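You operate a simulated robot arm through the tools that you are given. There is no shell and no other tool. Be economical: measure what you need, move in short steps, check, and stop when the job is done.

You run a simulated robot arm. Do the job below in one go: nothing can be reset, and whatever is moved stays where it is left.

Task
Pack the red timer, the magnifier and the tape roll in the brown case.
Fine: draw the roll off its holder, which stays out; shut the lid.

The check looks at the end state, three seconds after you hand in, the way a careful person would. Anything else that was tipped, shoved, dropped, spilled or broken makes it a failure. A push-on lid holds only when it is set on centred and level and pressed home; a screw cap is set on level and turned clockwise until tight.

Robot
A 6-joint arm with a two-finger parallel gripper, fixed in place. Base frame: the origin is at the foot of the arm, x ahead of it, y to its left, z up; the work surface is at about z = 0.74. Lengths are in m, angles in rad, forces in N, time in s.
With the tool pointing down near the work surface it reaches from about 0.34 to 0.82 m from the base axis. Its first joint turns from -2.897 to 2.897 rad. Payload 3.91 kg.
The tool frame sits at the grasp point between the pads (the TCP): z along the fingers, y along the line on which they close. The tips reach 0.03 m beyond it. Largest opening 0.11 m; finger width 0.02, thickness 0.01; the body of the gripper, 0.048 by 0.112 m, starts 0.055 m behind the TCP.
Orientation is that of the tool frame in the base frame, as a unit quaternion [w, x, y, z]. With the fingers straight down and closing along the base's y, the tool's x points along the base's -x, its y along +y and its z along -z.

Tools
- The arm moves only by the tool move_arm. Its argument "steps" is a list that holds one entry, the list of rows, each a list of 7 numbers: the turn, a rotation vector about the tool's x, y, z in rad, then the shift along the tool's x, y, z in m, then the finger opening in m, from 0 to 0.11. In form: [[[rx, ry, rz, dx, dy, dz, claw], ...]]. A call has 1 to 10 rows; each row shifts and turns the commanded pose from where the row before left it, along the tool's axes as they then stand. Rows are played at 5 a second. More than 0.05 m and 0.15 rad between two rows, or a gripper value outside its range, and nothing of the call is played. Where a pose cannot be reached the arm comes as near as it can. A force on the tool above 90 N (or 10 N above the force at the start of the call, whichever is more), or a blocked arm, ends the call early, and 0.2 s more pass. Each finger travels about 0.045 m/s and halts on what it meets, pressing with about 25 N; the grip force reading is that of the motor and also rises with nothing between the fingers. The clock runs only during rows and for 0.2 s after the last one: add rows that do not move to give the fingers time. The reply holds the time, the measured pose of the TCP, the force on the tool along the base axes, the opening and the grip force, in the units named above and with some noise.
- Cameras (640 x 400 px; columns grow to the right, rows downward): "scene" is fixed at [0.0519, 0.5007, 1.5005]; the picture's right is [-0.04, -1.00, 0.00], its down [-0.82, 0.03, -0.57] and it looks along [0.56, -0.02, -0.82] (base axes); focal length 306 px, centre (320, 200). "wrist" rides on the gripper at [0.077, 0.007, -0.114] in the tool frame; the picture's right is [-0.09, 1.00, 0.00], its down [-0.80, -0.07, -0.59] and it looks along [-0.59, -0.05, 0.80] (tool axes); focal length 270 px, centre (320, 200). There is no depth. A picture from a camera that has moved, and an enlarged one, comes with that camera's place and axes in the base frame and with its lens.
- snapshot(camera): a new picture of that camera. No time passes.
- slide_trunk(by): slides the trunk up (or, below 0, down) by that many m; the arm rides with it, the base frame stays. It gives what a move gives, with no picture.
- inspect(camera, box): a new picture of the part [left, top, right, bottom] of that camera's present view, enlarged. No time passes.
- close_job(): hands the job in; it is judged then, once.

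Work in short steps. Places have to be worked out from the pictures, the camera data and where the tool is seen: move nearer, look again, correct. Check each grasp and each placing, and mend what went wrong. You have 120 turns and 84 pictures in all, those below and enlarged ones among them. Open the gripper and draw the arm clear of the work before you hand the job in, unless the task says otherwise; then end with one line.

The tools are called after "Request:" as name(argument=value, ...) on one line, values as JSON. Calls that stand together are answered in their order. move_arm: Moves the arm, as the interface text tells. Its arguments: {"type":"object","properties":{"steps":{"type":"array"}},"required":["steps"]} The other tools are called the same way: slide_trunk (by) slides the trunk up or down; snapshot (camera) takes a picture; inspect (camera, box) takes an enlarged picture of a part of a camera's view; close_job () hands the job in.

At the start:

```text
t: 0.0
tcp_pos: [0.3511, 0.4447, 1.2043]
ee_rot: [0.0, 0.0, 1.0, 0.0]
wrist_force: [-0.2, -0.1, 0.2]
gripper_width: 0.1104
gripper_force: 0.1
trunk travel left (down, up): [-0.55, 0.06]
```

scene: 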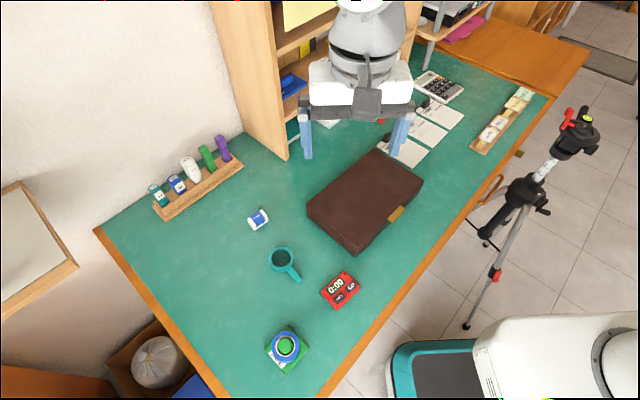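
wrist: 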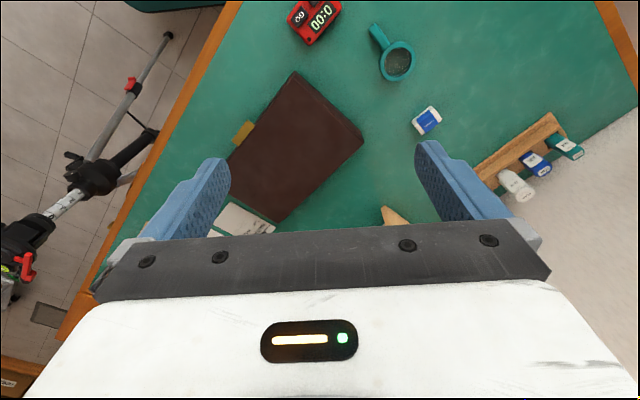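

The scene shows a closed brown case, the timer, the magnifier and the tape on a green holder. I'll enlarge the case and the items first.

Request:
inspect(camera="scene", box=[290, 140, 440, 260])

Request:
inspect(camera="scene", box=[240, 240, 380, 380])

Request:
inspect(camera="wrist", box=[200, 50, 400, 240])

```text
3.33 times, centred on (365, 200) of scene
camera zoom: at [0.0519, 0.5007, 1.5005], right [-0.04, -1.0, 0.0], down [-0.82, 0.03, -0.57], along [0.56, -0.02, -0.82], focal length 1019 px, centre (170, 200)
```

zoom: 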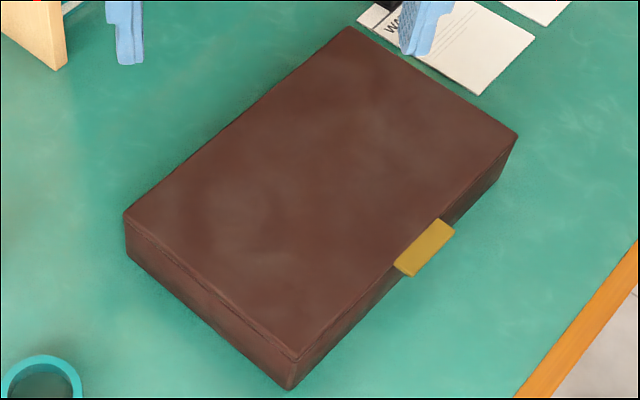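

```text
2.86 times, centred on (310, 310) of scene
camera zoom: at [0.0519, 0.5007, 1.5005], right [-0.04, -1.0, 0.0], down [-0.82, 0.03, -0.57], along [0.56, -0.02, -0.82], focal length 873 px, centre (349, -114)
```

zoom: 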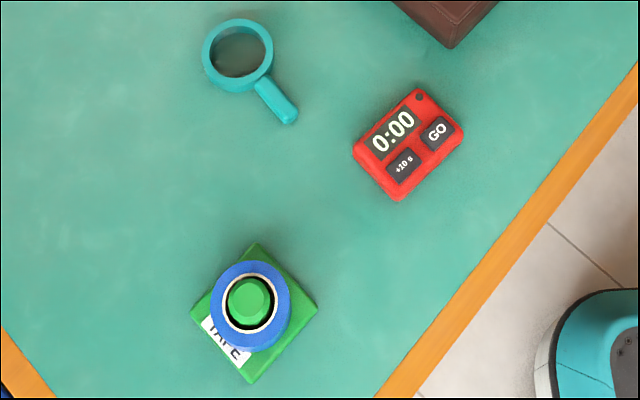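

```text
2.11 times, centred on (300, 145) of wrist
camera zoom: at [0.273, 0.451, 1.3194], right [0.09, 1.0, 0.0], down [0.8, -0.07, 0.59], along [0.59, -0.05, -0.8], focal length 569 px, centre (362, 316)
```

zoom: 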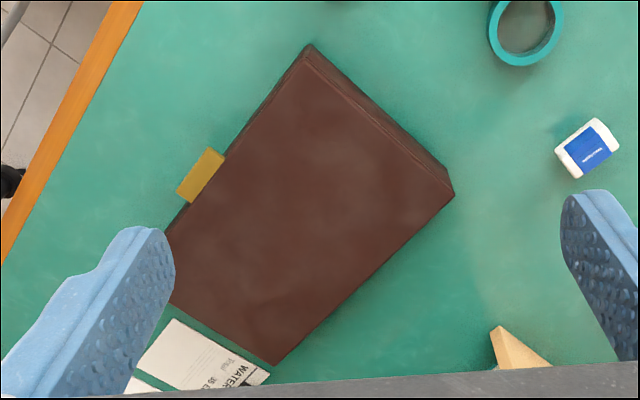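

The case is about 0.30 × 0.19 × 0.06 m with its long axis near -46°. It has a tab on the front edge near (0.475, 0.275), so the hinge should be on the far side. I'll lower the trunk part way and turn the gripper to line up with the tab.

Request:
slide_trunk(by=-0.25)

Request:
move_arm(steps=[[[0, 0, -0.15, 0, 0, 0, 0.11], [0, 0, -0.15, 0, 0, 0, 0.11], [0, 0, -0.15, 0, 0, 0, 0.11], [0, 0, -0.15, 0, 0, 0, 0.11], [0, 0, -0.16, 0, 0, 0, 0.11], [0, 0, 0, 0, 0, 0, 0.11]]])

```text
t: 2.6
tcp_pos: [0.3513, 0.446, 0.955]
ee_rot: [0.0, 0.0, 1.0, 0.0]
wrist_force: [-0.5, 0.6, 0.2]
gripper_width: 0.1102
gripper_force: 0.2
trunk travel left (down, up): [-0.3, 0.31]
```

```text
refused: row 5 steps farther than a row can; nothing moved
```

One row was over the 0.15 limit, so I'll resend with legal steps and carry the gripper above the tab.

Request:
move_arm(steps=[[[0, 0, -0.15, 0, 0, 0, 0.11], [0, 0, -0.15, 0, 0, 0, 0.11], [0, 0, -0.15, 0, 0, 0, 0.11], [0, 0, -0.15, 0, 0, 0, 0.11], [0, 0, -0.149, 0, 0, 0, 0.11], [0, 0, -0.012, 0.007, -0.042, 0, 0.11], [0, 0, 0, 0.007, -0.042, 0, 0.11], [0, 0, 0, 0.007, -0.042, 0, 0.11], [0, 0, 0, 0.007, -0.042, 0, 0.11], [0, 0, 0, 0.007, -0.042, 0, 0.11]]])

Request:
snapshot(camera="wrist")

Request:
snapshot(camera="scene")

```text
t: 4.8
tcp_pos: [0.4705, 0.2657, 0.9561]
ee_rot: [0.0, -0.371, 0.928, -0.001]
wrist_force: [-0.9, 0.8, 0.3]
gripper_width: 0.11
gripper_force: 0.1
trunk travel left (down, up): [-0.3, 0.31]
```

```text
78 pictures are left
camera wrist: at [0.4097, 0.2185, 1.0707], right [-0.62, 0.78, 0.0], down [0.63, 0.5, 0.59], along [0.46, 0.37, -0.8], focal length 270 px, centre (320, 200)
```

wrist: 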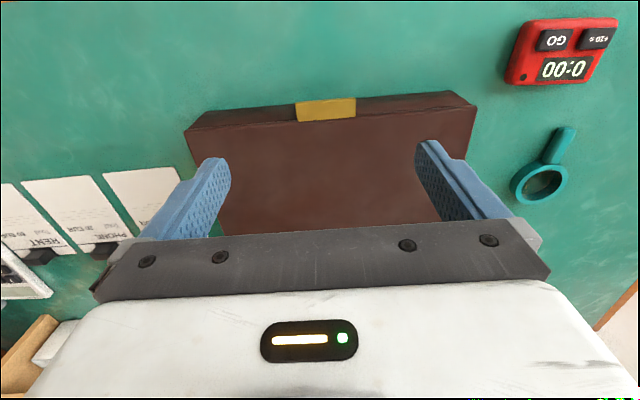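

```text
77 pictures are left
```

scene: 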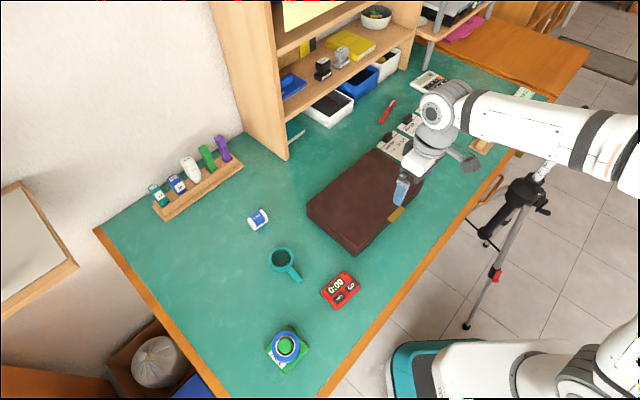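

The tab is about 0.063 × 0.02 m, centred near (0.478, 0.281), and the gripper is aligned with it. I'll centre and descend part way, then look again.

Request:
move_arm(steps=[[[0, 0, 0, -0.012, 0.006, 0.02, 0.11], [0, 0, 0, 0, 0, 0.04, 0.11], [0, 0, 0, 0, 0, 0.03, 0.11], [0, 0, 0, 0, 0, 0, 0.11]]])

Request:
snapshot(camera="wrist")

Request:
inspect(camera="scene", box=[340, 130, 480, 260])

```text
t: 5.8
tcp_pos: [0.4748, 0.2792, 0.8656]
ee_rot: [0.0, -0.372, 0.928, 0.001]
wrist_force: [0.5, 0.4, 0.2]
gripper_width: 0.1097
gripper_force: 0.0
trunk travel left (down, up): [-0.3, 0.31]
```

```text
76 pictures are left
camera wrist: at [0.4144, 0.2302, 0.9803], right [-0.62, 0.78, 0.0], down [0.63, 0.5, 0.59], along [0.46, 0.37, -0.8], focal length 270 px, centre (320, 200)
```

wrist: 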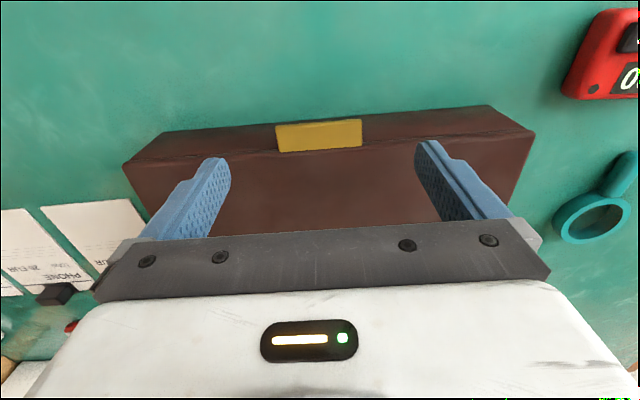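

```text
3.08 times, centred on (410, 195) of scene
camera zoom: at [0.0519, 0.5007, 1.5005], right [-0.04, -1.0, 0.0], down [-0.82, 0.03, -0.57], along [0.56, -0.02, -0.82], focal length 940 px, centre (43, 215)
```

zoom: 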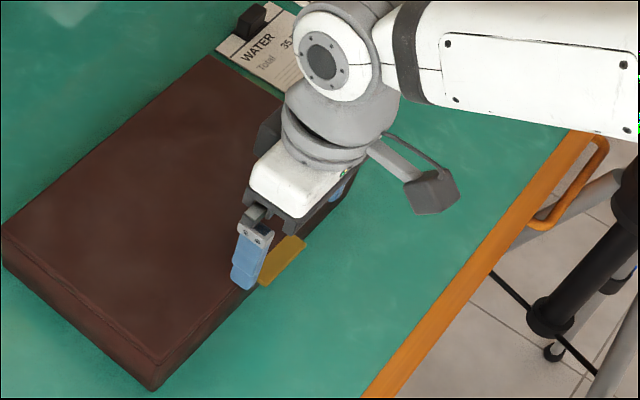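

Triangulation puts the tab at about (0.4765, 0.280, 0.794) and the gripper is within 2 mm of it. I'll lower to z ≈ 0.792 with the fingers outside the front wall and close on the tab's ends.

Request:
move_arm(steps=[[[0, 0, 0, 0.001, 0, 0.03, 0.11], [0, 0, 0, 0, 0, 0.03, 0.11], [0, 0, 0, 0, 0, 0.014, 0.11], [0, 0, 0, 0, 0, 0, 0.08], [0, 0, 0, 0, 0, 0, 0.06], [0, 0, 0, 0, 0, 0, 0.05], [0, 0, 0, 0, 0, 0, 0.05], [0, 0, 0, 0, 0, 0, 0.05]]])

Request:
snapshot(camera="wrist")

```text
t: 6.6
tcp_pos: [0.4845, 0.2882, 0.8341]
ee_rot: [0.044, -0.369, 0.928, 0.013]
wrist_force: [-14.8, 5.8, 130.4]
gripper_width: 0.0989
gripper_force: 7.3
trunk travel left (down, up): [-0.3, 0.31]
stopped in row 4: the force on the tool passed its limit (the readings are from after the stop); the commanded pose is now the measured one
```

```text
74 pictures are left
camera wrist: at [0.4155, 0.2343, 0.9412], right [-0.62, 0.78, 0.0], down [0.59, 0.46, 0.67], along [0.52, 0.41, -0.75], focal length 270 px, centre (320, 200)
```

wrist: 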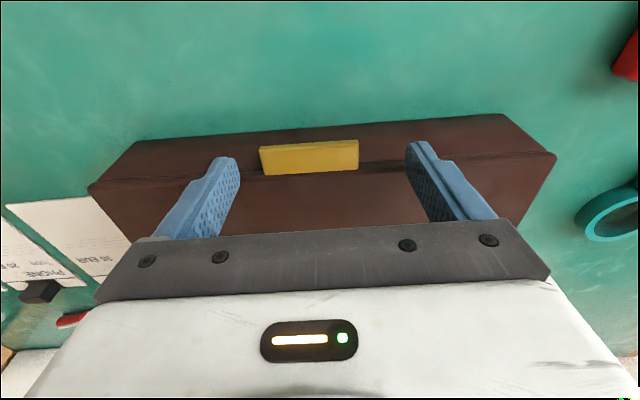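

The fingertips met the lid top at about z 0.80, so the edge is a few mm nearer than I judged. I'll lift off, restore the vertical and look whether anything moved.

Request:
move_arm(steps=[[[0, 0, 0, 0, 0, -0.03, 0.11], [-0.0085, 0.0914, -0.0034, 0, 0, -0.01, 0.11], [0, 0, 0, 0, 0, 0, 0.11], [0, 0, 0, 0, 0, 0, 0.11]]])

Request:
inspect(camera="wrist", box=[220, 80, 420, 200])

```text
t: 7.6
tcp_pos: [0.481, 0.2848, 0.8581]
ee_rot: [-0.018, -0.372, 0.928, -0.006]
wrist_force: [0.2, 0.5, -0.6]
gripper_width: 0.11
gripper_force: 0.1
trunk travel left (down, up): [-0.3, 0.31]
```

```text
3.20 times, centred on (320, 140) of wrist
camera zoom: at [0.4237, 0.2393, 0.9758], right [-0.62, 0.78, 0.0], down [0.65, 0.52, 0.56], along [0.44, 0.35, -0.83], focal length 865 px, centre (320, 392)
```

zoom: 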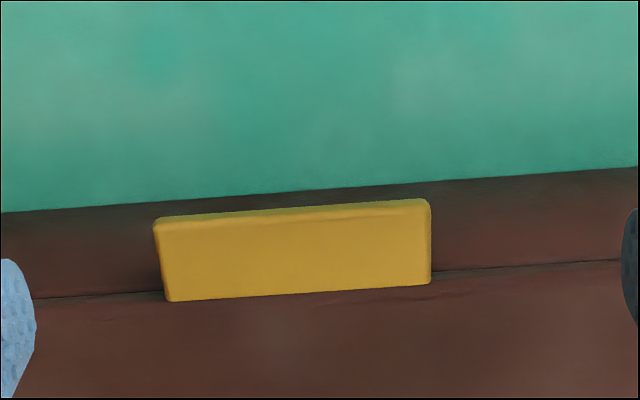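

The wrist picture suggests the case may have slid about 1 cm. I'll straighten the tool, back outward and check against the scene view.

Request:
move_arm(steps=[[[0.002, -0.038, 0, 0.006, 0, -0.01, 0.11], [0, 0, 0, 0, 0, 0, 0.11]]])

Request:
snapshot(camera="wrist")

Request:
inspect(camera="scene", box=[290, 140, 440, 260])

```text
t: 8.2
tcp_pos: [0.4764, 0.2815, 0.868]
ee_rot: [0.0, -0.372, 0.928, 0.001]
wrist_force: [-1.2, 0.0, 0.6]
gripper_width: 0.1099
gripper_force: 0.0
trunk travel left (down, up): [-0.3, 0.31]
```

```text
72 pictures are left
camera wrist: at [0.416, 0.232, 0.9833], right [-0.63, 0.78, 0.0], down [0.63, 0.5, 0.59], along [0.46, 0.37, -0.8], focal length 270 px, centre (320, 200)
```

wrist: 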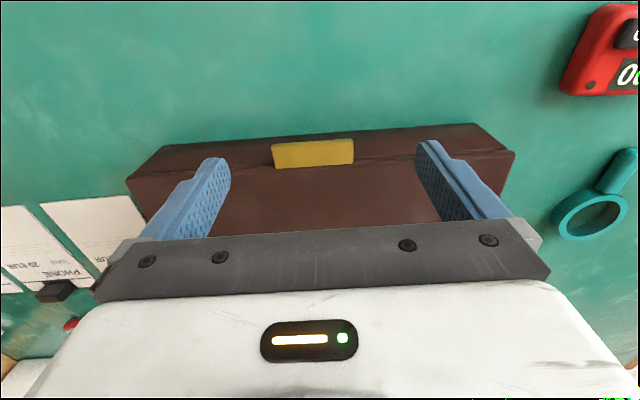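

```text
3.33 times, centred on (365, 200) of scene
camera zoom: at [0.0519, 0.5007, 1.5005], right [-0.04, -1.0, 0.0], down [-0.82, 0.03, -0.57], along [0.56, -0.02, -0.82], focal length 1019 px, centre (170, 200)
```

zoom: 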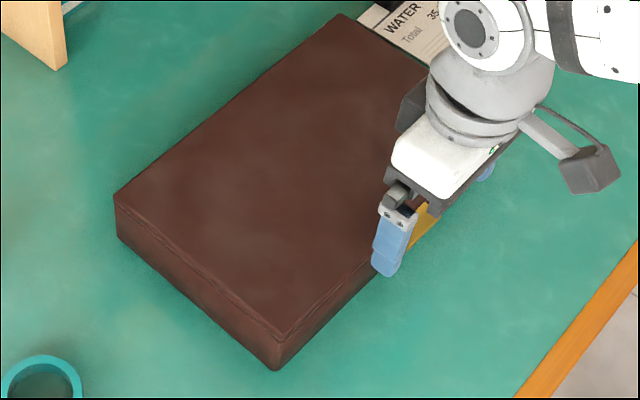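

The case did slide about 1.5 cm along +n, with no harm done. The tab centre is now near (0.491, 0.286), so I'll realign with a larger outward margin and descend gently in small steps.

Request:
move_arm(steps=[[[0, 0, 0, -0.0105, -0.0065, 0, 0.11], [0, 0, 0, 0, 0, 0.02, 0.11], [0, 0, 0, 0, 0, 0.01, 0.11], [0, 0, 0, 0, 0, 0.005, 0.11], [0, 0, 0, 0, 0, 0.005, 0.11]]])

Request:
inspect(camera="wrist", box=[160, 80, 480, 280])

Request:
inspect(camera="scene", box=[340, 160, 440, 240])

```text
t: 9.4
tcp_pos: [0.4895, 0.2834, 0.8279]
ee_rot: [-0.001, -0.373, 0.928, 0.001]
wrist_force: [0.4, 0.3, 0.3]
gripper_width: 0.1099
gripper_force: 0.1
trunk travel left (down, up): [-0.3, 0.31]
```

```text
2.00 times, centred on (320, 180) of wrist
camera zoom: at [0.4284, 0.2345, 0.9432], right [-0.63, 0.78, 0.0], down [0.63, 0.5, 0.59], along [0.46, 0.37, -0.8], focal length 541 px, centre (320, 240)
```

zoom: 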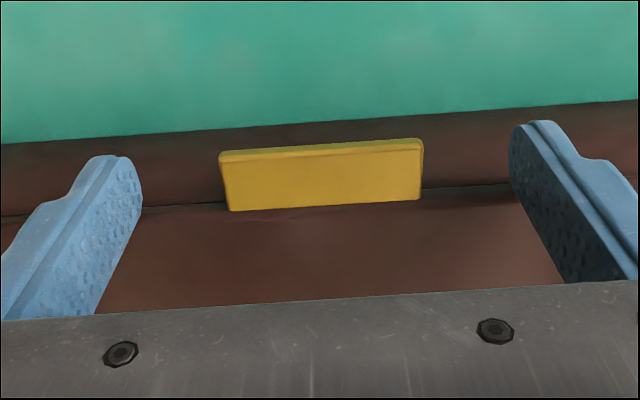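

```text
5.00 times, centred on (390, 200) of scene
camera zoom: at [0.0519, 0.5007, 1.5005], right [-0.04, -1.0, 0.0], down [-0.82, 0.03, -0.57], along [0.56, -0.02, -0.82], focal length 1528 px, centre (-30, 200)
```

zoom: 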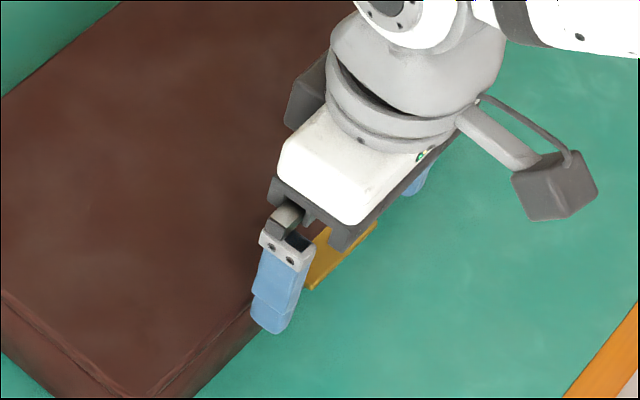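

Tips are at lid-top height. By projection the left one has no clearance and the right one about 2 mm. I'll turn 0.02 rad, shift 3 mm outward and continue down.

Request:
move_arm(steps=[[[0, 0, 0.02, 0.003, 0.001, 0, 0.11], [0, 0, 0, 0, 0, 0.005, 0.11], [0, 0, 0, 0, 0, 0.005, 0.11], [0, 0, 0, 0, 0, 0.005, 0.11]]])

Request:
inspect(camera="wrist", box=[160, 80, 480, 280])

```text
t: 10.4
tcp_pos: [0.4853, 0.2811, 0.8124]
ee_rot: [0.0, -0.363, 0.932, 0.001]
wrist_force: [-0.7, 1.2, -0.5]
gripper_width: 0.1102
gripper_force: 0.1
trunk travel left (down, up): [-0.3, 0.31]
```

```text
2.00 times, centred on (320, 180) of wrist
camera zoom: at [0.4245, 0.2341, 0.9275], right [-0.61, 0.79, 0.0], down [0.64, 0.49, 0.59], along [0.47, 0.36, -0.8], focal length 541 px, centre (320, 240)
```

zoom: 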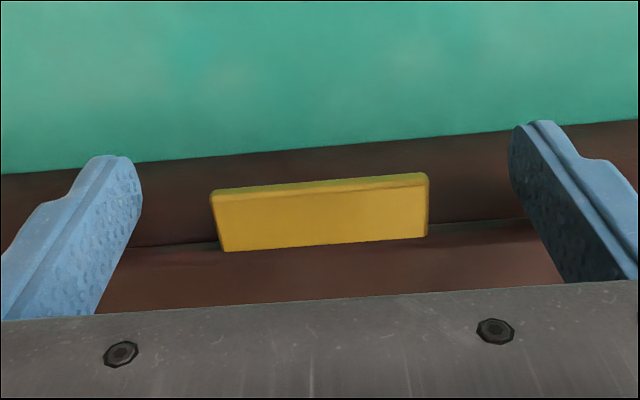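

No contact force, and the tips are now beside the front wall. I'll go down another 16 mm and close on the tab's ends.

Request:
move_arm(steps=[[[0, 0, 0, 0, 0, 0.008, 0.11], [0, 0, 0, 0, 0, 0.008, 0.11], [0, 0, 0, 0, 0, 0, 0.09], [0, 0, 0, 0, 0, 0, 0.07], [0, 0, 0, 0, 0, 0, 0.055], [0, 0, 0, 0, 0, 0, 0.05], [0, 0, 0, 0, 0, 0, 0.05], [0, 0, 0, 0, 0, 0, 0.05]]])

Request:
snapshot(camera="wrist")

```text
t: 12.2
tcp_pos: [0.4862, 0.2826, 0.7965]
ee_rot: [0.0, -0.363, 0.932, 0.0]
wrist_force: [1.7, -2.9, -0.7]
gripper_width: 0.0596
gripper_force: 25.2
trunk travel left (down, up): [-0.3, 0.31]
```

```text
67 pictures are left
camera wrist: at [0.4246, 0.235, 0.9115], right [-0.61, 0.79, 0.0], down [0.64, 0.49, 0.59], along [0.47, 0.36, -0.8], focal length 270 px, centre (320, 200)
```

wrist: 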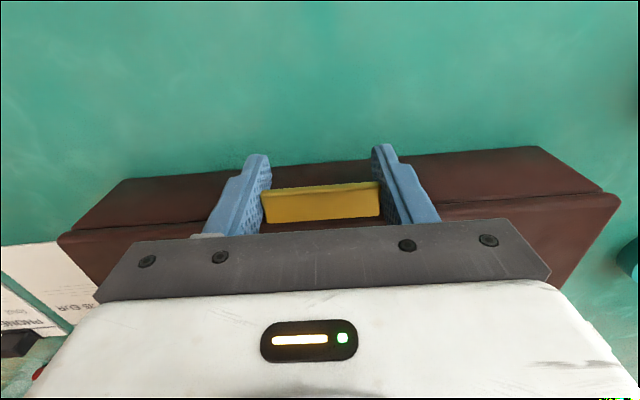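

The tab is gripped at 0.0596 m. The tips extend 3 cm below it, though, and would hit the lid edge as it swings up. I'll regrip with just the tips: open slightly, rise 21 mm, move 2 mm outward and close.

Request:
move_arm(steps=[[[0, 0, 0, 0, 0, 0, 0.075], [0, 0, 0, 0, 0, 0, 0.075], [0, 0, 0, 0.002, 0, -0.021, 0.075], [0, 0, 0, 0, 0, 0, 0.06], [0, 0, 0, 0, 0, 0, 0.05], [0, 0, 0, 0, 0, 0, 0.05], [0, 0, 0, 0, 0, 0, 0.05]]])

Request:
inspect(camera="wrist", box=[160, 80, 480, 280])

```text
t: 13.8
tcp_pos: [0.4862, 0.2809, 0.817]
ee_rot: [0.0, -0.362, 0.932, 0.001]
wrist_force: [-0.8, 4.0, 0.2]
gripper_width: 0.0596
gripper_force: 25.2
trunk travel left (down, up): [-0.3, 0.31]
```

```text
2.00 times, centred on (320, 180) of wrist
camera zoom: at [0.4238, 0.2337, 0.9334], right [-0.61, 0.79, 0.0], down [0.64, 0.49, 0.59], along [0.47, 0.36, -0.8], focal length 541 px, centre (320, 240)
```

zoom: 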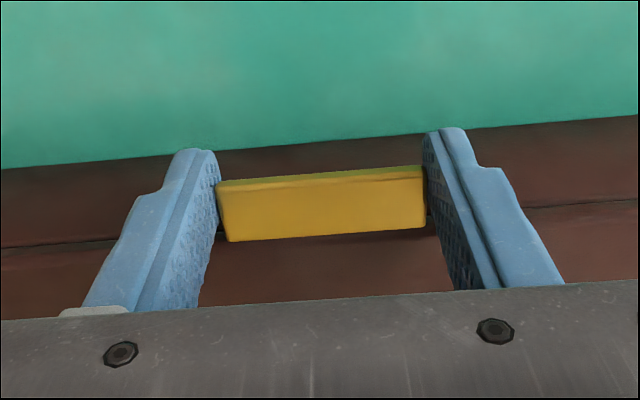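

Regripped with the tips. I'll start lifting the lid along the arc (radius about 0.2055 m) to about 17° and check.

Request:
move_arm(steps=[[[0, 0, 0, -0.0018, 0, -0.0204, 0.05], [0, 0, 0, -0.0039, 0, -0.0202, 0.05], [0, 0, 0, -0.0059, 0, -0.0197, 0.05], [0, 0, 0, 0, 0, 0, 0.05]]])

Request:
snapshot(camera="wrist")

Request:
snapshot(camera="scene")

```text
t: 14.8
tcp_pos: [0.4948, 0.2873, 0.8792]
ee_rot: [-0.001, -0.363, 0.932, 0.0]
wrist_force: [-0.3, 0.7, -4.8]
gripper_width: 0.0596
gripper_force: 25.3
trunk travel left (down, up): [-0.3, 0.31]
```

```text
65 pictures are left
camera wrist: at [0.433, 0.2401, 0.9943], right [-0.61, 0.79, 0.0], down [0.64, 0.49, 0.59], along [0.47, 0.36, -0.8], focal length 270 px, centre (320, 200)
```

wrist: 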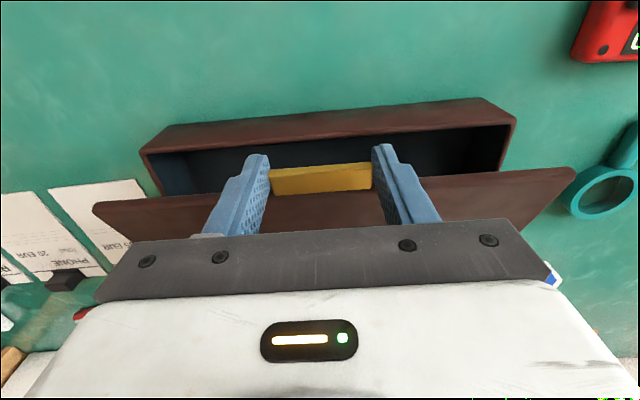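

```text
64 pictures are left
```

scene: 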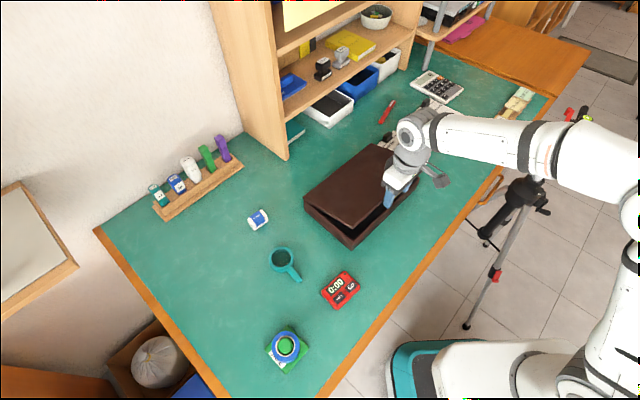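

The lid swings open cleanly and the case is staying put. I'll continue the arc.

Request:
move_arm(steps=[[[0, 0, 0, -0.0105, 0, -0.0245, 0.05], [0, 0, 0, -0.0136, 0, -0.023, 0.05], [0, 0, 0, -0.0165, 0, -0.021, 0.05], [0, 0, 0, -0.0191, 0, -0.0187, 0.05], [0, 0, 0, -0.0213, 0, -0.0161, 0.05], [0, 0, 0, 0, 0, 0, 0.05]]])

Request:
snapshot(camera="wrist")

Request:
snapshot(camera="scene")

```text
t: 16.2
tcp_pos: [0.5541, 0.3441, 0.9831]
ee_rot: [-0.001, -0.363, 0.932, 0.001]
wrist_force: [0.3, -0.2, -5.2]
gripper_width: 0.0599
gripper_force: 25.0
trunk travel left (down, up): [-0.3, 0.31]
```

```text
63 pictures are left
camera wrist: at [0.4921, 0.2959, 1.0984], right [-0.61, 0.79, 0.0], down [0.64, 0.49, 0.59], along [0.47, 0.36, -0.8], focal length 270 px, centre (320, 200)
```

wrist: 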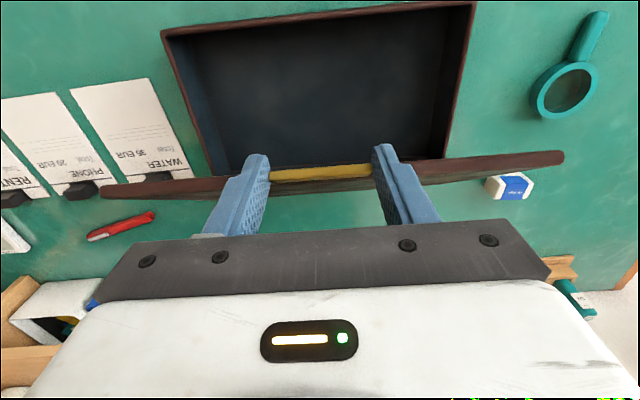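

```text
62 pictures are left
```

scene: 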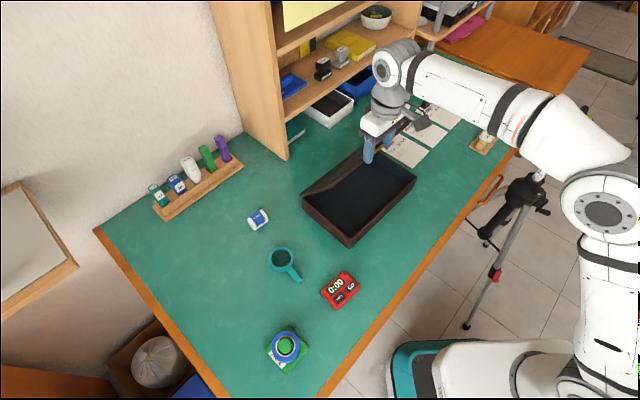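

Smooth, with the lid weighing about 5 N on the grip. I'll continue past vertical.

Request:
move_arm(steps=[[[0, 0, 0, -0.0232, 0, -0.0132, 0.05], [0, 0, 0, -0.0247, 0, -0.0101, 0.05], [0, 0, 0, -0.0258, 0, -0.0068, 0.05], [0, 0, 0, -0.0265, 0, -0.0033, 0.05], [0, 0, 0, 0, 0, 0, 0.05]]])

Request:
snapshot(camera="wrist")

Request:
snapshot(camera="scene")

```text
t: 17.4
tcp_pos: [0.619, 0.4069, 1.0107]
ee_rot: [-0.002, -0.363, 0.932, 0.0]
wrist_force: [-0.1, -0.6, -5.6]
gripper_width: 0.0599
gripper_force: 25.4
out of reach, approached as far as the arm can: row 4
trunk travel left (down, up): [-0.3, 0.31]
```

```text
61 pictures are left
camera wrist: at [0.5592, 0.3594, 1.1257], right [-0.61, 0.79, 0.0], down [0.64, 0.49, 0.59], along [0.47, 0.36, -0.81], focal length 270 px, centre (320, 200)
```

wrist: 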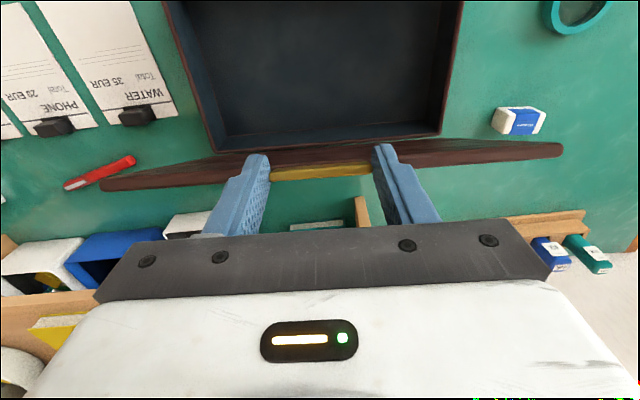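

```text
60 pictures are left
```

scene: 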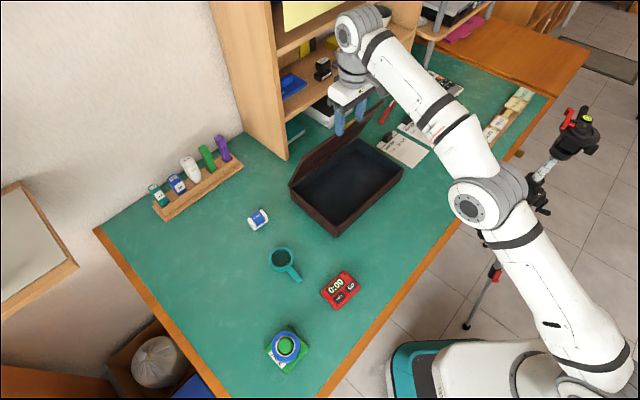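

The arm reached its limit and the case seems to have shifted a little again. I'll check the lid angle closely.

Request:
inspect(camera="scene", box=[270, 80, 430, 250])

```text
2.35 times, centred on (350, 165) of scene
camera zoom: at [0.0519, 0.5007, 1.5005], right [-0.04, -1.0, 0.0], down [-0.82, 0.03, -0.57], along [0.56, -0.02, -0.82], focal length 719 px, centre (249, 282)
```

zoom: 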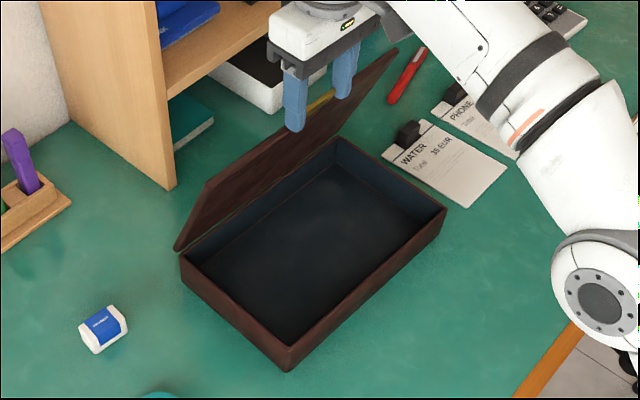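

Corner estimates show the lid at about 70° and the case dragged roughly 5 cm along +n, because my arc was slightly off, and now at the reach limit. I'll swing the lid back down and use the tab to pull the case back. Then I'll raise the trunk for more reach before opening it again.

Request:
move_arm(steps=[[[0, 0, 0, 0.0247, 0, 0.0101, 0.05], [0, 0, 0, 0.0232, 0, 0.0132, 0.05], [0, 0, 0, 0.0213, 0, 0.0161, 0.05], [0, 0, 0, 0.0191, 0, 0.0187, 0.05], [0, 0, 0, 0.0165, 0, 0.021, 0.05], [0, 0, 0, 0.0136, 0, 0.023, 0.05], [0, 0, 0, 0.0105, 0, 0.0245, 0.05], [0, 0, 0, 0, 0, 0, 0.05]]])

Request:
snapshot(camera="scene")

```text
t: 19.2
tcp_pos: [0.5249, 0.3188, 0.8846]
ee_rot: [0.0, -0.363, 0.932, 0.001]
wrist_force: [-1.4, 3.1, 3.0]
gripper_width: 0.0599
gripper_force: 24.7
trunk travel left (down, up): [-0.3, 0.31]
```

```text
58 pictures are left
```

scene: 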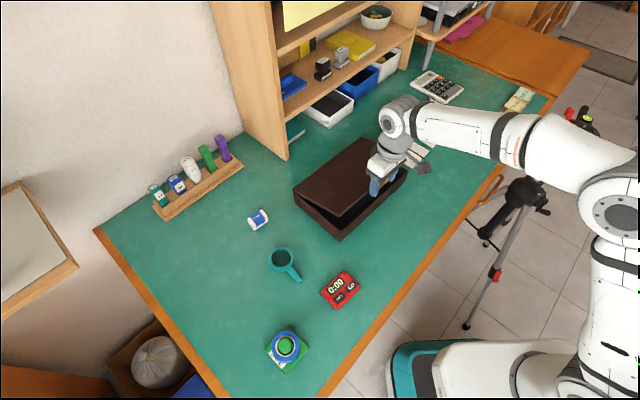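

The lid is back near 20°. I'll pull the tab along -n by about 10 cm to bring the case nearer, then lower the lid closed.

Request:
move_arm(steps=[[[0, 0, 0, 0.02, 0, 0, 0.05], [0, 0, 0, 0.02, 0, 0, 0.05], [0, 0, 0, 0.02, 0, 0, 0.05], [0, 0, 0, 0.02, 0, 0, 0.05], [0, 0, 0, 0.02, 0, 0, 0.05], [0, 0, 0, 0.0059, 0, 0.0197, 0.05], [0, 0, 0, 0.0039, 0, 0.0202, 0.05], [0, 0, 0, 0.0018, 0, 0.0204, 0.05], [0, 0, 0, 0, 0, 0, 0.05]]])

Request:
snapshot(camera="scene")

Request:
snapshot(camera="wrist")

```text
t: 21.2
tcp_pos: [0.444, 0.2434, 0.824]
ee_rot: [0.0, -0.364, 0.932, 0.001]
wrist_force: [1.6, 0.6, -0.7]
gripper_width: 0.0594
gripper_force: 24.8
trunk travel left (down, up): [-0.3, 0.31]
```

```text
57 pictures are left
```

scene: 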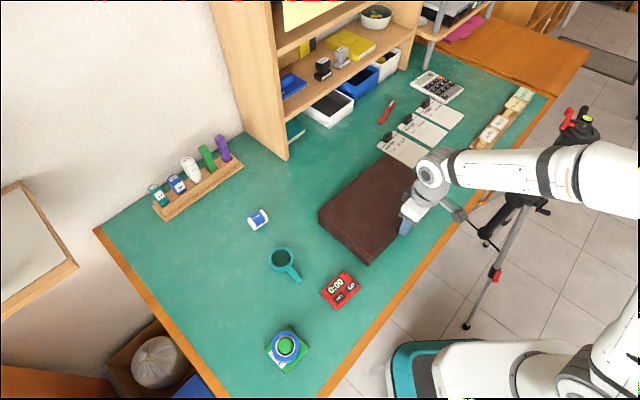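

```text
56 pictures are left
camera wrist: at [0.3823, 0.1964, 0.9382], right [-0.61, 0.79, 0.0], down [0.64, 0.49, 0.59], along [0.47, 0.36, -0.8], focal length 270 px, centre (320, 200)
```

wrist: 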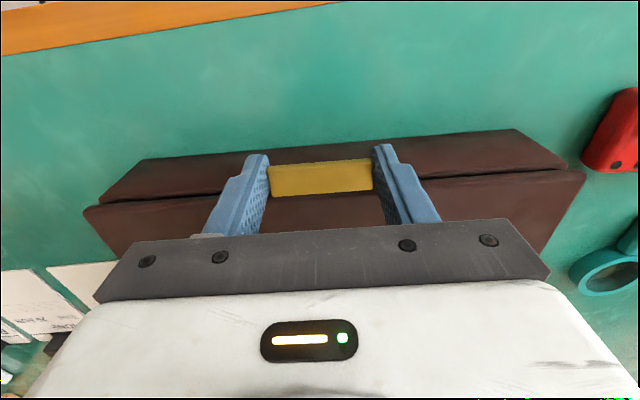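

The case is now about 5 cm nearer than it started and clear of the timer. I'll lower the last bit, release, raise the trunk by 0.18 and check the pose.

Request:
move_arm(steps=[[[0, 0, 0, 0, 0, 0.006, 0.05], [0, 0, 0, 0, 0, 0, 0.08], [0, 0, 0, 0, 0, 0, 0.08], [0, 0, 0, 0, 0, -0.03, 0.08]]])

Request:
slide_trunk(by=0.18)

Request:
move_arm(steps=[[[0, 0, 0, 0, 0, 0.045, 0.08], [0, 0, 0, 0, 0, 0.045, 0.08], [0, 0, 0, 0, 0, 0.045, 0.08], [0, 0, 0, 0, 0, 0.035, 0.08], [0, 0, 0, 0, 0, 0, 0.08]]])

Request:
inspect(camera="wrist", box=[160, 80, 480, 280])

```text
t: 22.2
tcp_pos: [0.4435, 0.2437, 0.847]
ee_rot: [0.0, -0.364, 0.932, 0.001]
wrist_force: [0.0, 1.2, 0.5]
gripper_width: 0.08
gripper_force: 0.0
trunk travel left (down, up): [-0.3, 0.31]
```

```text
t: 24.2
tcp_pos: [0.4441, 0.2428, 1.0274]
ee_rot: [0.0, -0.363, 0.932, 0.001]
wrist_force: [0.9, 0.7, -0.4]
gripper_width: 0.0802
gripper_force: 0.0
trunk travel left (down, up): [-0.48, 0.13]
```

```text
t: 25.4
tcp_pos: [0.4429, 0.2448, 0.8571]
ee_rot: [0.0, -0.363, 0.932, 0.001]
wrist_force: [0.4, 0.1, 0.1]
gripper_width: 0.0798
gripper_force: 0.0
trunk travel left (down, up): [-0.48, 0.13]
```

```text
2.00 times, centred on (320, 180) of wrist
camera zoom: at [0.3816, 0.1971, 0.9722], right [-0.61, 0.79, 0.0], down [0.64, 0.49, 0.59], along [0.47, 0.36, -0.8], focal length 541 px, centre (320, 240)
```

zoom: 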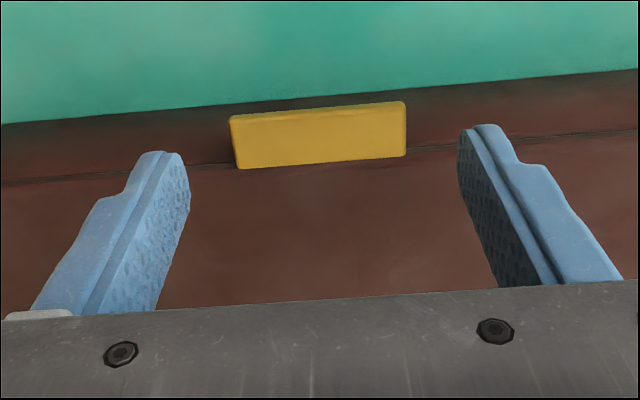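

I'll descend, regrip the tab with the tips, and then lift on a refined arc (radius 0.207, starting level) to about 56°.

Request:
move_arm(steps=[[[0, 0, 0, 0.001, -0.001, 0.02, 0.08], [0, 0, 0, 0, 0, 0.019, 0.08], [0, 0, 0, 0, 0, 0, 0.06], [0, 0, 0, 0, 0, 0, 0.05], [0, 0, 0, 0, 0, 0, 0.05], [0, 0, 0, 0, 0, 0, 0.05]]])

Request:
move_arm(steps=[[[0, 0, 0, -0.002, 0, -0.0289, 0.05], [0, 0, 0, -0.006, 0, -0.0283, 0.05], [0, 0, 0, -0.0099, 0, -0.0272, 0.05], [0, 0, 0, -0.0136, 0, -0.0255, 0.05], [0, 0, 0, -0.0171, 0, -0.0234, 0.05], [0, 0, 0, -0.0201, 0, -0.0208, 0.05], [0, 0, 0, -0.0229, 0, -0.0178, 0.05], [0, 0, 0, 0, 0, 0, 0.05]]])

Request:
inspect(camera="scene", box=[270, 100, 430, 270])

```text
t: 26.8
tcp_pos: [0.4432, 0.2426, 0.8184]
ee_rot: [-0.001, -0.363, 0.932, 0.001]
wrist_force: [0.2, 1.7, -0.4]
gripper_width: 0.0595
gripper_force: 25.0
trunk travel left (down, up): [-0.48, 0.13]
```

```text
t: 28.6
tcp_pos: [0.5123, 0.3048, 0.99]
ee_rot: [-0.001, -0.363, 0.932, 0.0]
wrist_force: [-1.3, -0.1, -6.2]
gripper_width: 0.0598
gripper_force: 24.7
trunk travel left (down, up): [-0.48, 0.13]
```

```text
2.35 times, centred on (350, 185) of scene
camera zoom: at [0.0519, 0.5007, 1.5005], right [-0.04, -1.0, 0.0], down [-0.82, 0.03, -0.57], along [0.56, -0.02, -0.82], focal length 719 px, centre (249, 235)
```

zoom: 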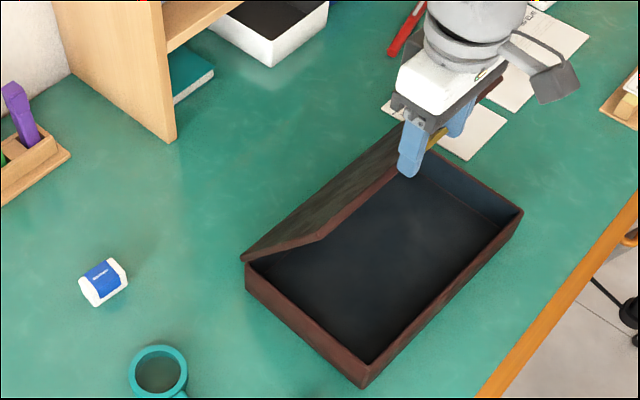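

No sliding this time; the lid is near 58°. I'll continue to about 80°.

Request:
move_arm(steps=[[[0, 0, 0, -0.0251, 0, -0.0144, 0.05], [0, 0, 0, -0.0269, 0, -0.0108, 0.05], [0, 0, 0, -0.0281, 0, -0.0069, 0.05], [0, 0, 0, 0, 0, 0, 0.05]]])

Request:
inspect(camera="scene", box=[270, 100, 430, 270])

```text
t: 29.6
tcp_pos: [0.5713, 0.3592, 1.0223]
ee_rot: [0.0, -0.363, 0.932, 0.0]
wrist_force: [0.9, 1.6, -5.1]
gripper_width: 0.0598
gripper_force: 25.1
trunk travel left (down, up): [-0.48, 0.13]
```

```text
2.35 times, centred on (350, 185) of scene
camera zoom: at [0.0519, 0.5007, 1.5005], right [-0.04, -1.0, 0.0], down [-0.82, 0.03, -0.57], along [0.56, -0.02, -0.82], focal length 719 px, centre (249, 235)
```

zoom: 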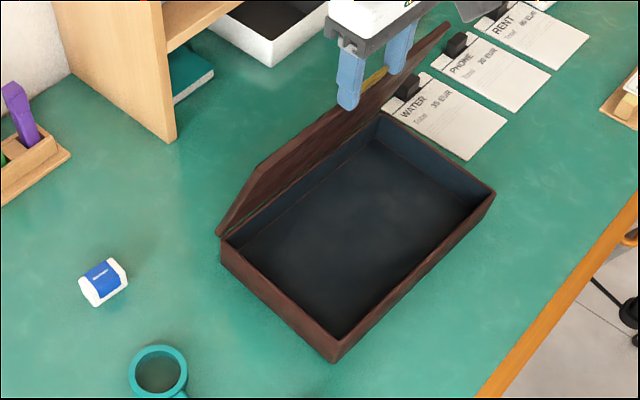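

The case slid again once the lid passed about 65°. I think the strong pinch resists the tab turning between the pads, so the case moves instead. I'll bring the lid back down and pull the case back, then regrip with the tool pre-tilted so the gripper can turn together with the lid in the last part.

Request:
move_arm(steps=[[[0, 0, 0, 0.0264, 0, 0.0118, 0.05], [0, 0, 0, 0.0245, 0, 0.0154, 0.05], [0, 0, 0, 0.0221, 0, 0.0187, 0.05], [0, 0, 0, 0.0193, 0, 0.0216, 0.05], [0, 0, 0, 0.0161, 0, 0.0241, 0.05], [0, 0, 0, 0.0126, 0, 0.0261, 0.05], [0, 0, 0, 0.02, 0, 0, 0.05], [0, 0, 0, 0.0088, 0, 0.0276, 0.05], [0, 0, 0, 0.0049, 0, 0.0285, 0.05], [0, 0, 0, 0, 0, 0, 0.05]]])

```text
t: 31.8
tcp_pos: [0.457, 0.2537, 0.8469]
ee_rot: [-0.001, -0.363, 0.932, 0.001]
wrist_force: [-2.1, 0.5, -2.3]
gripper_width: 0.0596
gripper_force: 25.2
trunk travel left (down, up): [-0.48, 0.13]
```

Now I'll close the lid fully with a slight pull, open the fingers, tilt the tool 0.5 rad with the tips leaning toward the case, and look.

Request:
move_arm(steps=[[[0, 0, 0, 0.008, 0, 0.014, 0.05], [0, 0, 0, 0.004, 0, 0.013, 0.05], [0, 0, 0, 0, 0, 0.002, 0.05], [0, 0, 0, 0, 0, 0, 0.08], [0, 0, 0, 0.001, 0, 0, 0.08], [0, -0.125, 0, 0.00275, 0, 0, 0.08], [0, -0.125, 0, 0.00275, 0, 0, 0.08], [0, -0.125, 0, 0.00275, 0, 0, 0.08], [0, -0.125, 0, 0.00275, 0, 0, 0.08], [0, 0, 0, 0, 0, 0, 0.08]]])

Request:
snapshot(camera="wrist")

Request:
inspect(camera="scene", box=[270, 100, 430, 270])

```text
t: 34.0
tcp_pos: [0.4504, 0.2245, 0.8149]
ee_rot: [0.196, -0.352, 0.915, 0.03]
wrist_force: [-0.6, 0.6, -0.8]
gripper_width: 0.0797
gripper_force: 0.0
out of reach, approached as far as the arm can: row 8, 9
trunk travel left (down, up): [-0.48, 0.13]
```

```text
52 pictures are left
camera wrist: at [0.3551, 0.1577, 0.8918], right [-0.59, 0.8, -0.05], down [0.39, 0.34, 0.86], along [0.71, 0.49, -0.51], focal length 270 px, centre (320, 200)
```

wrist: 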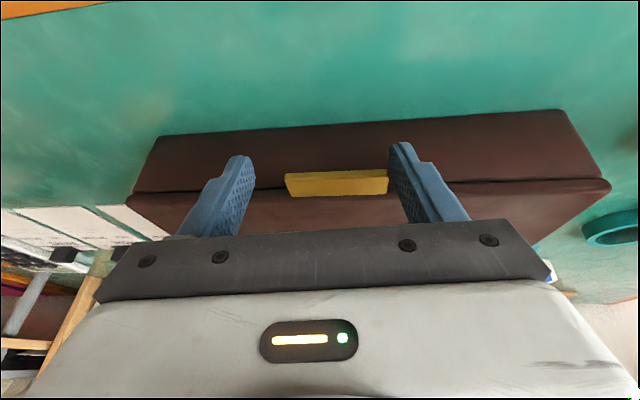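

```text
2.35 times, centred on (350, 185) of scene
camera zoom: at [0.0519, 0.5007, 1.5005], right [-0.04, -1.0, 0.0], down [-0.82, 0.03, -0.57], along [0.56, -0.02, -0.82], focal length 719 px, centre (249, 235)
```

zoom: 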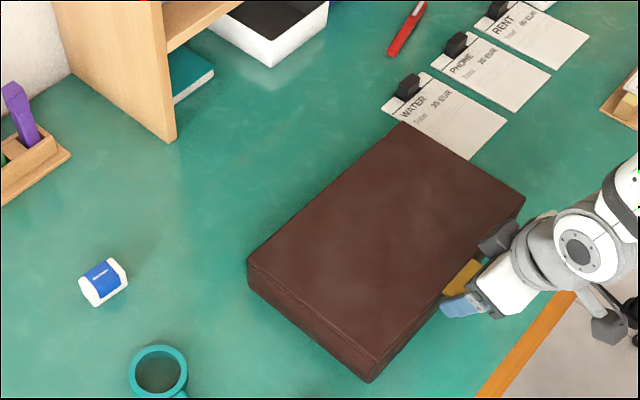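

The tilt hit a joint limit and pulled the tool about 1.5 cm sideways, but nothing was touched. I'll back the tilt off to 0.3 rad and recentre on the tab.

Request:
move_arm(steps=[[[0, 0, 0, 0, 0, 0, 0.1], [-0.0867, 0.0897, 0.0048, 0, 0, 0, 0.1], [0, 0, 0, -0.0055, 0.015, 0, 0.1], [0, 0, 0, 0, 0, 0, 0.1]]])

Request:
inspect(camera="wrist", box=[160, 80, 480, 280])

```text
t: 35.0
tcp_pos: [0.4377, 0.2475, 0.8194]
ee_rot: [0.196, -0.358, 0.909, 0.084]
wrist_force: [-1.1, -1.2, 0.4]
gripper_width: 0.0998
gripper_force: 0.1
out of reach, approached as far as the arm can: row 2
trunk travel left (down, up): [-0.48, 0.13]
```

```text
2.00 times, centred on (320, 180) of wrist
camera zoom: at [0.3477, 0.1714, 0.893], right [-0.62, 0.78, 0.05], down [0.41, 0.27, 0.87], along [0.67, 0.56, -0.49], focal length 541 px, centre (320, 240)
```

zoom: 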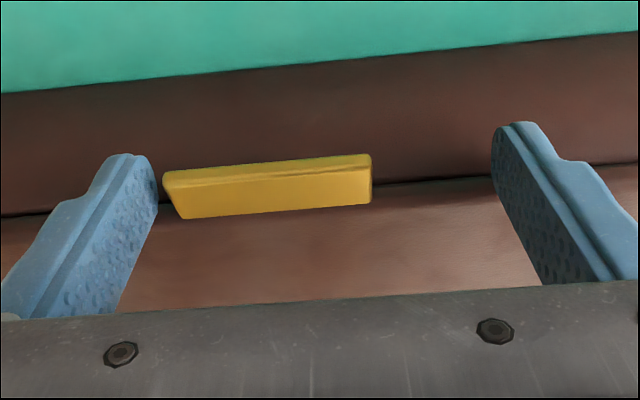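

It now sits with a clean 0.42 rad tilt. The tab is about 1.4 cm toward the left finger, so I'll recentre and look.

Request:
move_arm(steps=[[[0, 0, 0, 0.003, -0.0135, 0.001, 0.1], [0, 0, 0, 0, 0, 0, 0.1]]])

Request:
inspect(camera="wrist", box=[160, 80, 480, 280])

Request:
inspect(camera="scene", box=[350, 170, 430, 250])

```text
t: 35.6
tcp_pos: [0.4464, 0.2371, 0.8179]
ee_rot: [0.196, -0.357, 0.909, 0.084]
wrist_force: [-0.6, 0.8, -0.5]
gripper_width: 0.1002
gripper_force: 0.0
trunk travel left (down, up): [-0.48, 0.13]
```

```text
2.00 times, centred on (320, 180) of wrist
camera zoom: at [0.3564, 0.1604, 0.8907], right [-0.62, 0.78, 0.05], down [0.41, 0.27, 0.87], along [0.67, 0.56, -0.48], focal length 541 px, centre (320, 240)
```

zoom: 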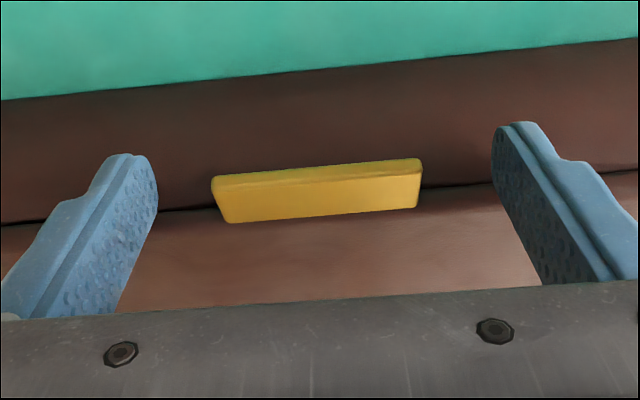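

```text
5.00 times, centred on (390, 210) of scene
camera zoom: at [0.0519, 0.5007, 1.5005], right [-0.04, -1.0, 0.0], down [-0.82, 0.03, -0.57], along [0.56, -0.02, -0.82], focal length 1528 px, centre (-30, 150)
```

zoom: 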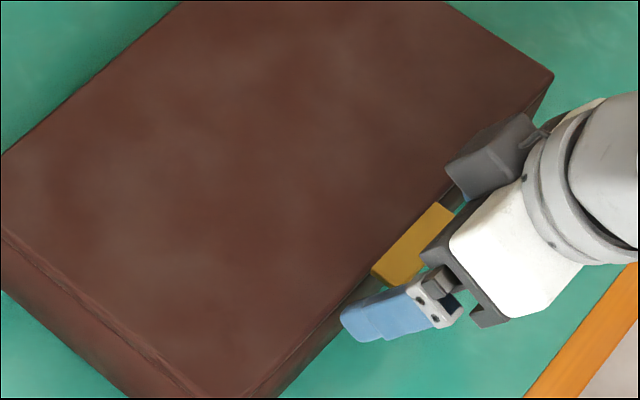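

The tab is centred between the pads. I'll close on it and lift the first part of the arc with the tilt fixed.

Request:
move_arm(steps=[[[0, 0, 0, 0, 0, 0, 0.08], [0, 0, 0, 0, 0, 0, 0.06], [0, 0, 0, 0, 0, 0, 0.05], [0, 0, 0, 0, 0, 0, 0.05], [0, 0, 0, 0, 0, 0, 0.05]]])

Request:
move_arm(steps=[[[0, 0, 0, -0.0136, 0, -0.0256, 0.05], [0, 0, 0, -0.017, 0, -0.0234, 0.05], [0, 0, 0, -0.0201, 0, -0.0208, 0.05], [0, 0, 0, -0.0228, 0, -0.0178, 0.05], [0, 0, 0, -0.0251, 0, -0.0144, 0.05], [0, 0, 0, -0.0269, 0, -0.0108, 0.05], [0, 0, 0, 0, 0, 0, 0.05]]])

Request:
inspect(camera="scene", box=[270, 100, 430, 270])

```text
t: 36.8
tcp_pos: [0.4465, 0.2364, 0.818]
ee_rot: [0.195, -0.358, 0.909, 0.085]
wrist_force: [1.8, -1.6, 0.3]
gripper_width: 0.0597
gripper_force: 25.3
trunk travel left (down, up): [-0.48, 0.13]
```

```text
t: 38.4
tcp_pos: [0.4975, 0.2825, 0.9718]
ee_rot: [0.196, -0.358, 0.909, 0.084]
wrist_force: [-0.6, 0.5, -5.8]
gripper_width: 0.0599
gripper_force: 25.2
trunk travel left (down, up): [-0.48, 0.13]
```

```text
2.35 times, centred on (350, 185) of scene
camera zoom: at [0.0519, 0.5007, 1.5005], right [-0.04, -1.0, 0.0], down [-0.82, 0.03, -0.57], along [0.56, -0.02, -0.82], focal length 719 px, centre (249, 235)
```

zoom: 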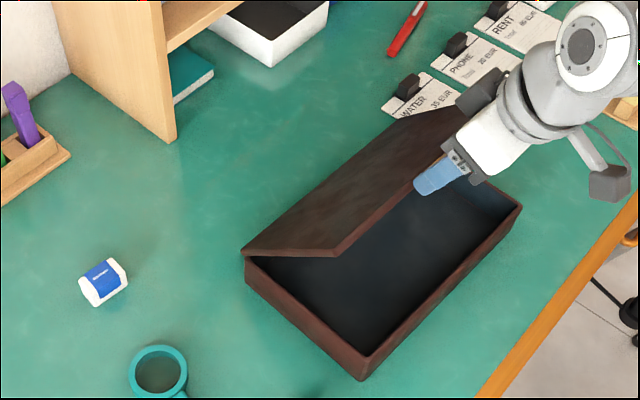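

The lid is near 48° and the case has stayed in place. Next I turn the gripper with the lid, about the hinge. I'll do one test row to confirm the turn-and-shift convention.

Request:
move_arm(steps=[[[0, 0.14, 0, -0.0312, 0, -0.0067, 0.05], [0, 0, 0, 0, 0, 0, 0.05]]])

```text
t: 39.0
tcp_pos: [0.5154, 0.2842, 0.9773]
ee_rot: [0.137, -0.365, 0.917, 0.085]
wrist_force: [-1.3, -1.7, 8.0]
gripper_width: 0.0599
gripper_force: 24.8
out of reach, approached as far as the arm can: row 1
trunk travel left (down, up): [-0.48, 0.13]
```

The arm couldn't follow that turn properly. I'll check how things stand.

Request:
snapshot(camera="scene")

```text
46 pictures are left
```

scene: 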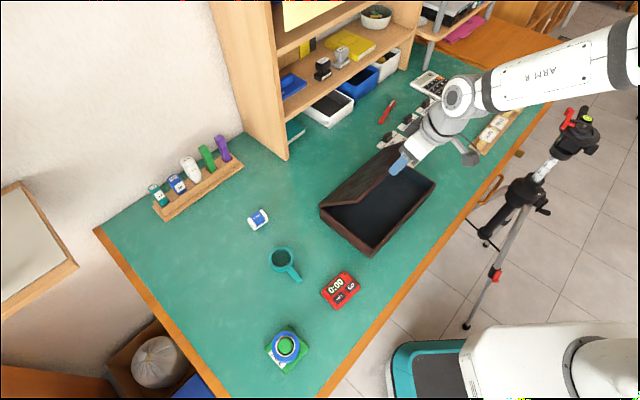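

The arm is folded up near a joint limit with this tilt. I'll undo that row, close the lid and rethink: a vertical tool, a smaller contact patch and a lighter grip should cut the turning friction.

Request:
move_arm(steps=[[[0, 0, 0, 0.012, 0, 0.02, 0.059], [0, 0, 0, 0.012, 0, 0.02, 0.059], [0, 0, 0, 0, 0, 0, 0.0595]]])

```text
t: 39.8
tcp_pos: [0.5066, 0.279, 0.9292]
ee_rot: [0.135, -0.365, 0.917, 0.085]
wrist_force: [0.5, 0.2, -0.2]
gripper_width: 0.0606
gripper_force: 5.0
trunk travel left (down, up): [-0.48, 0.13]
```

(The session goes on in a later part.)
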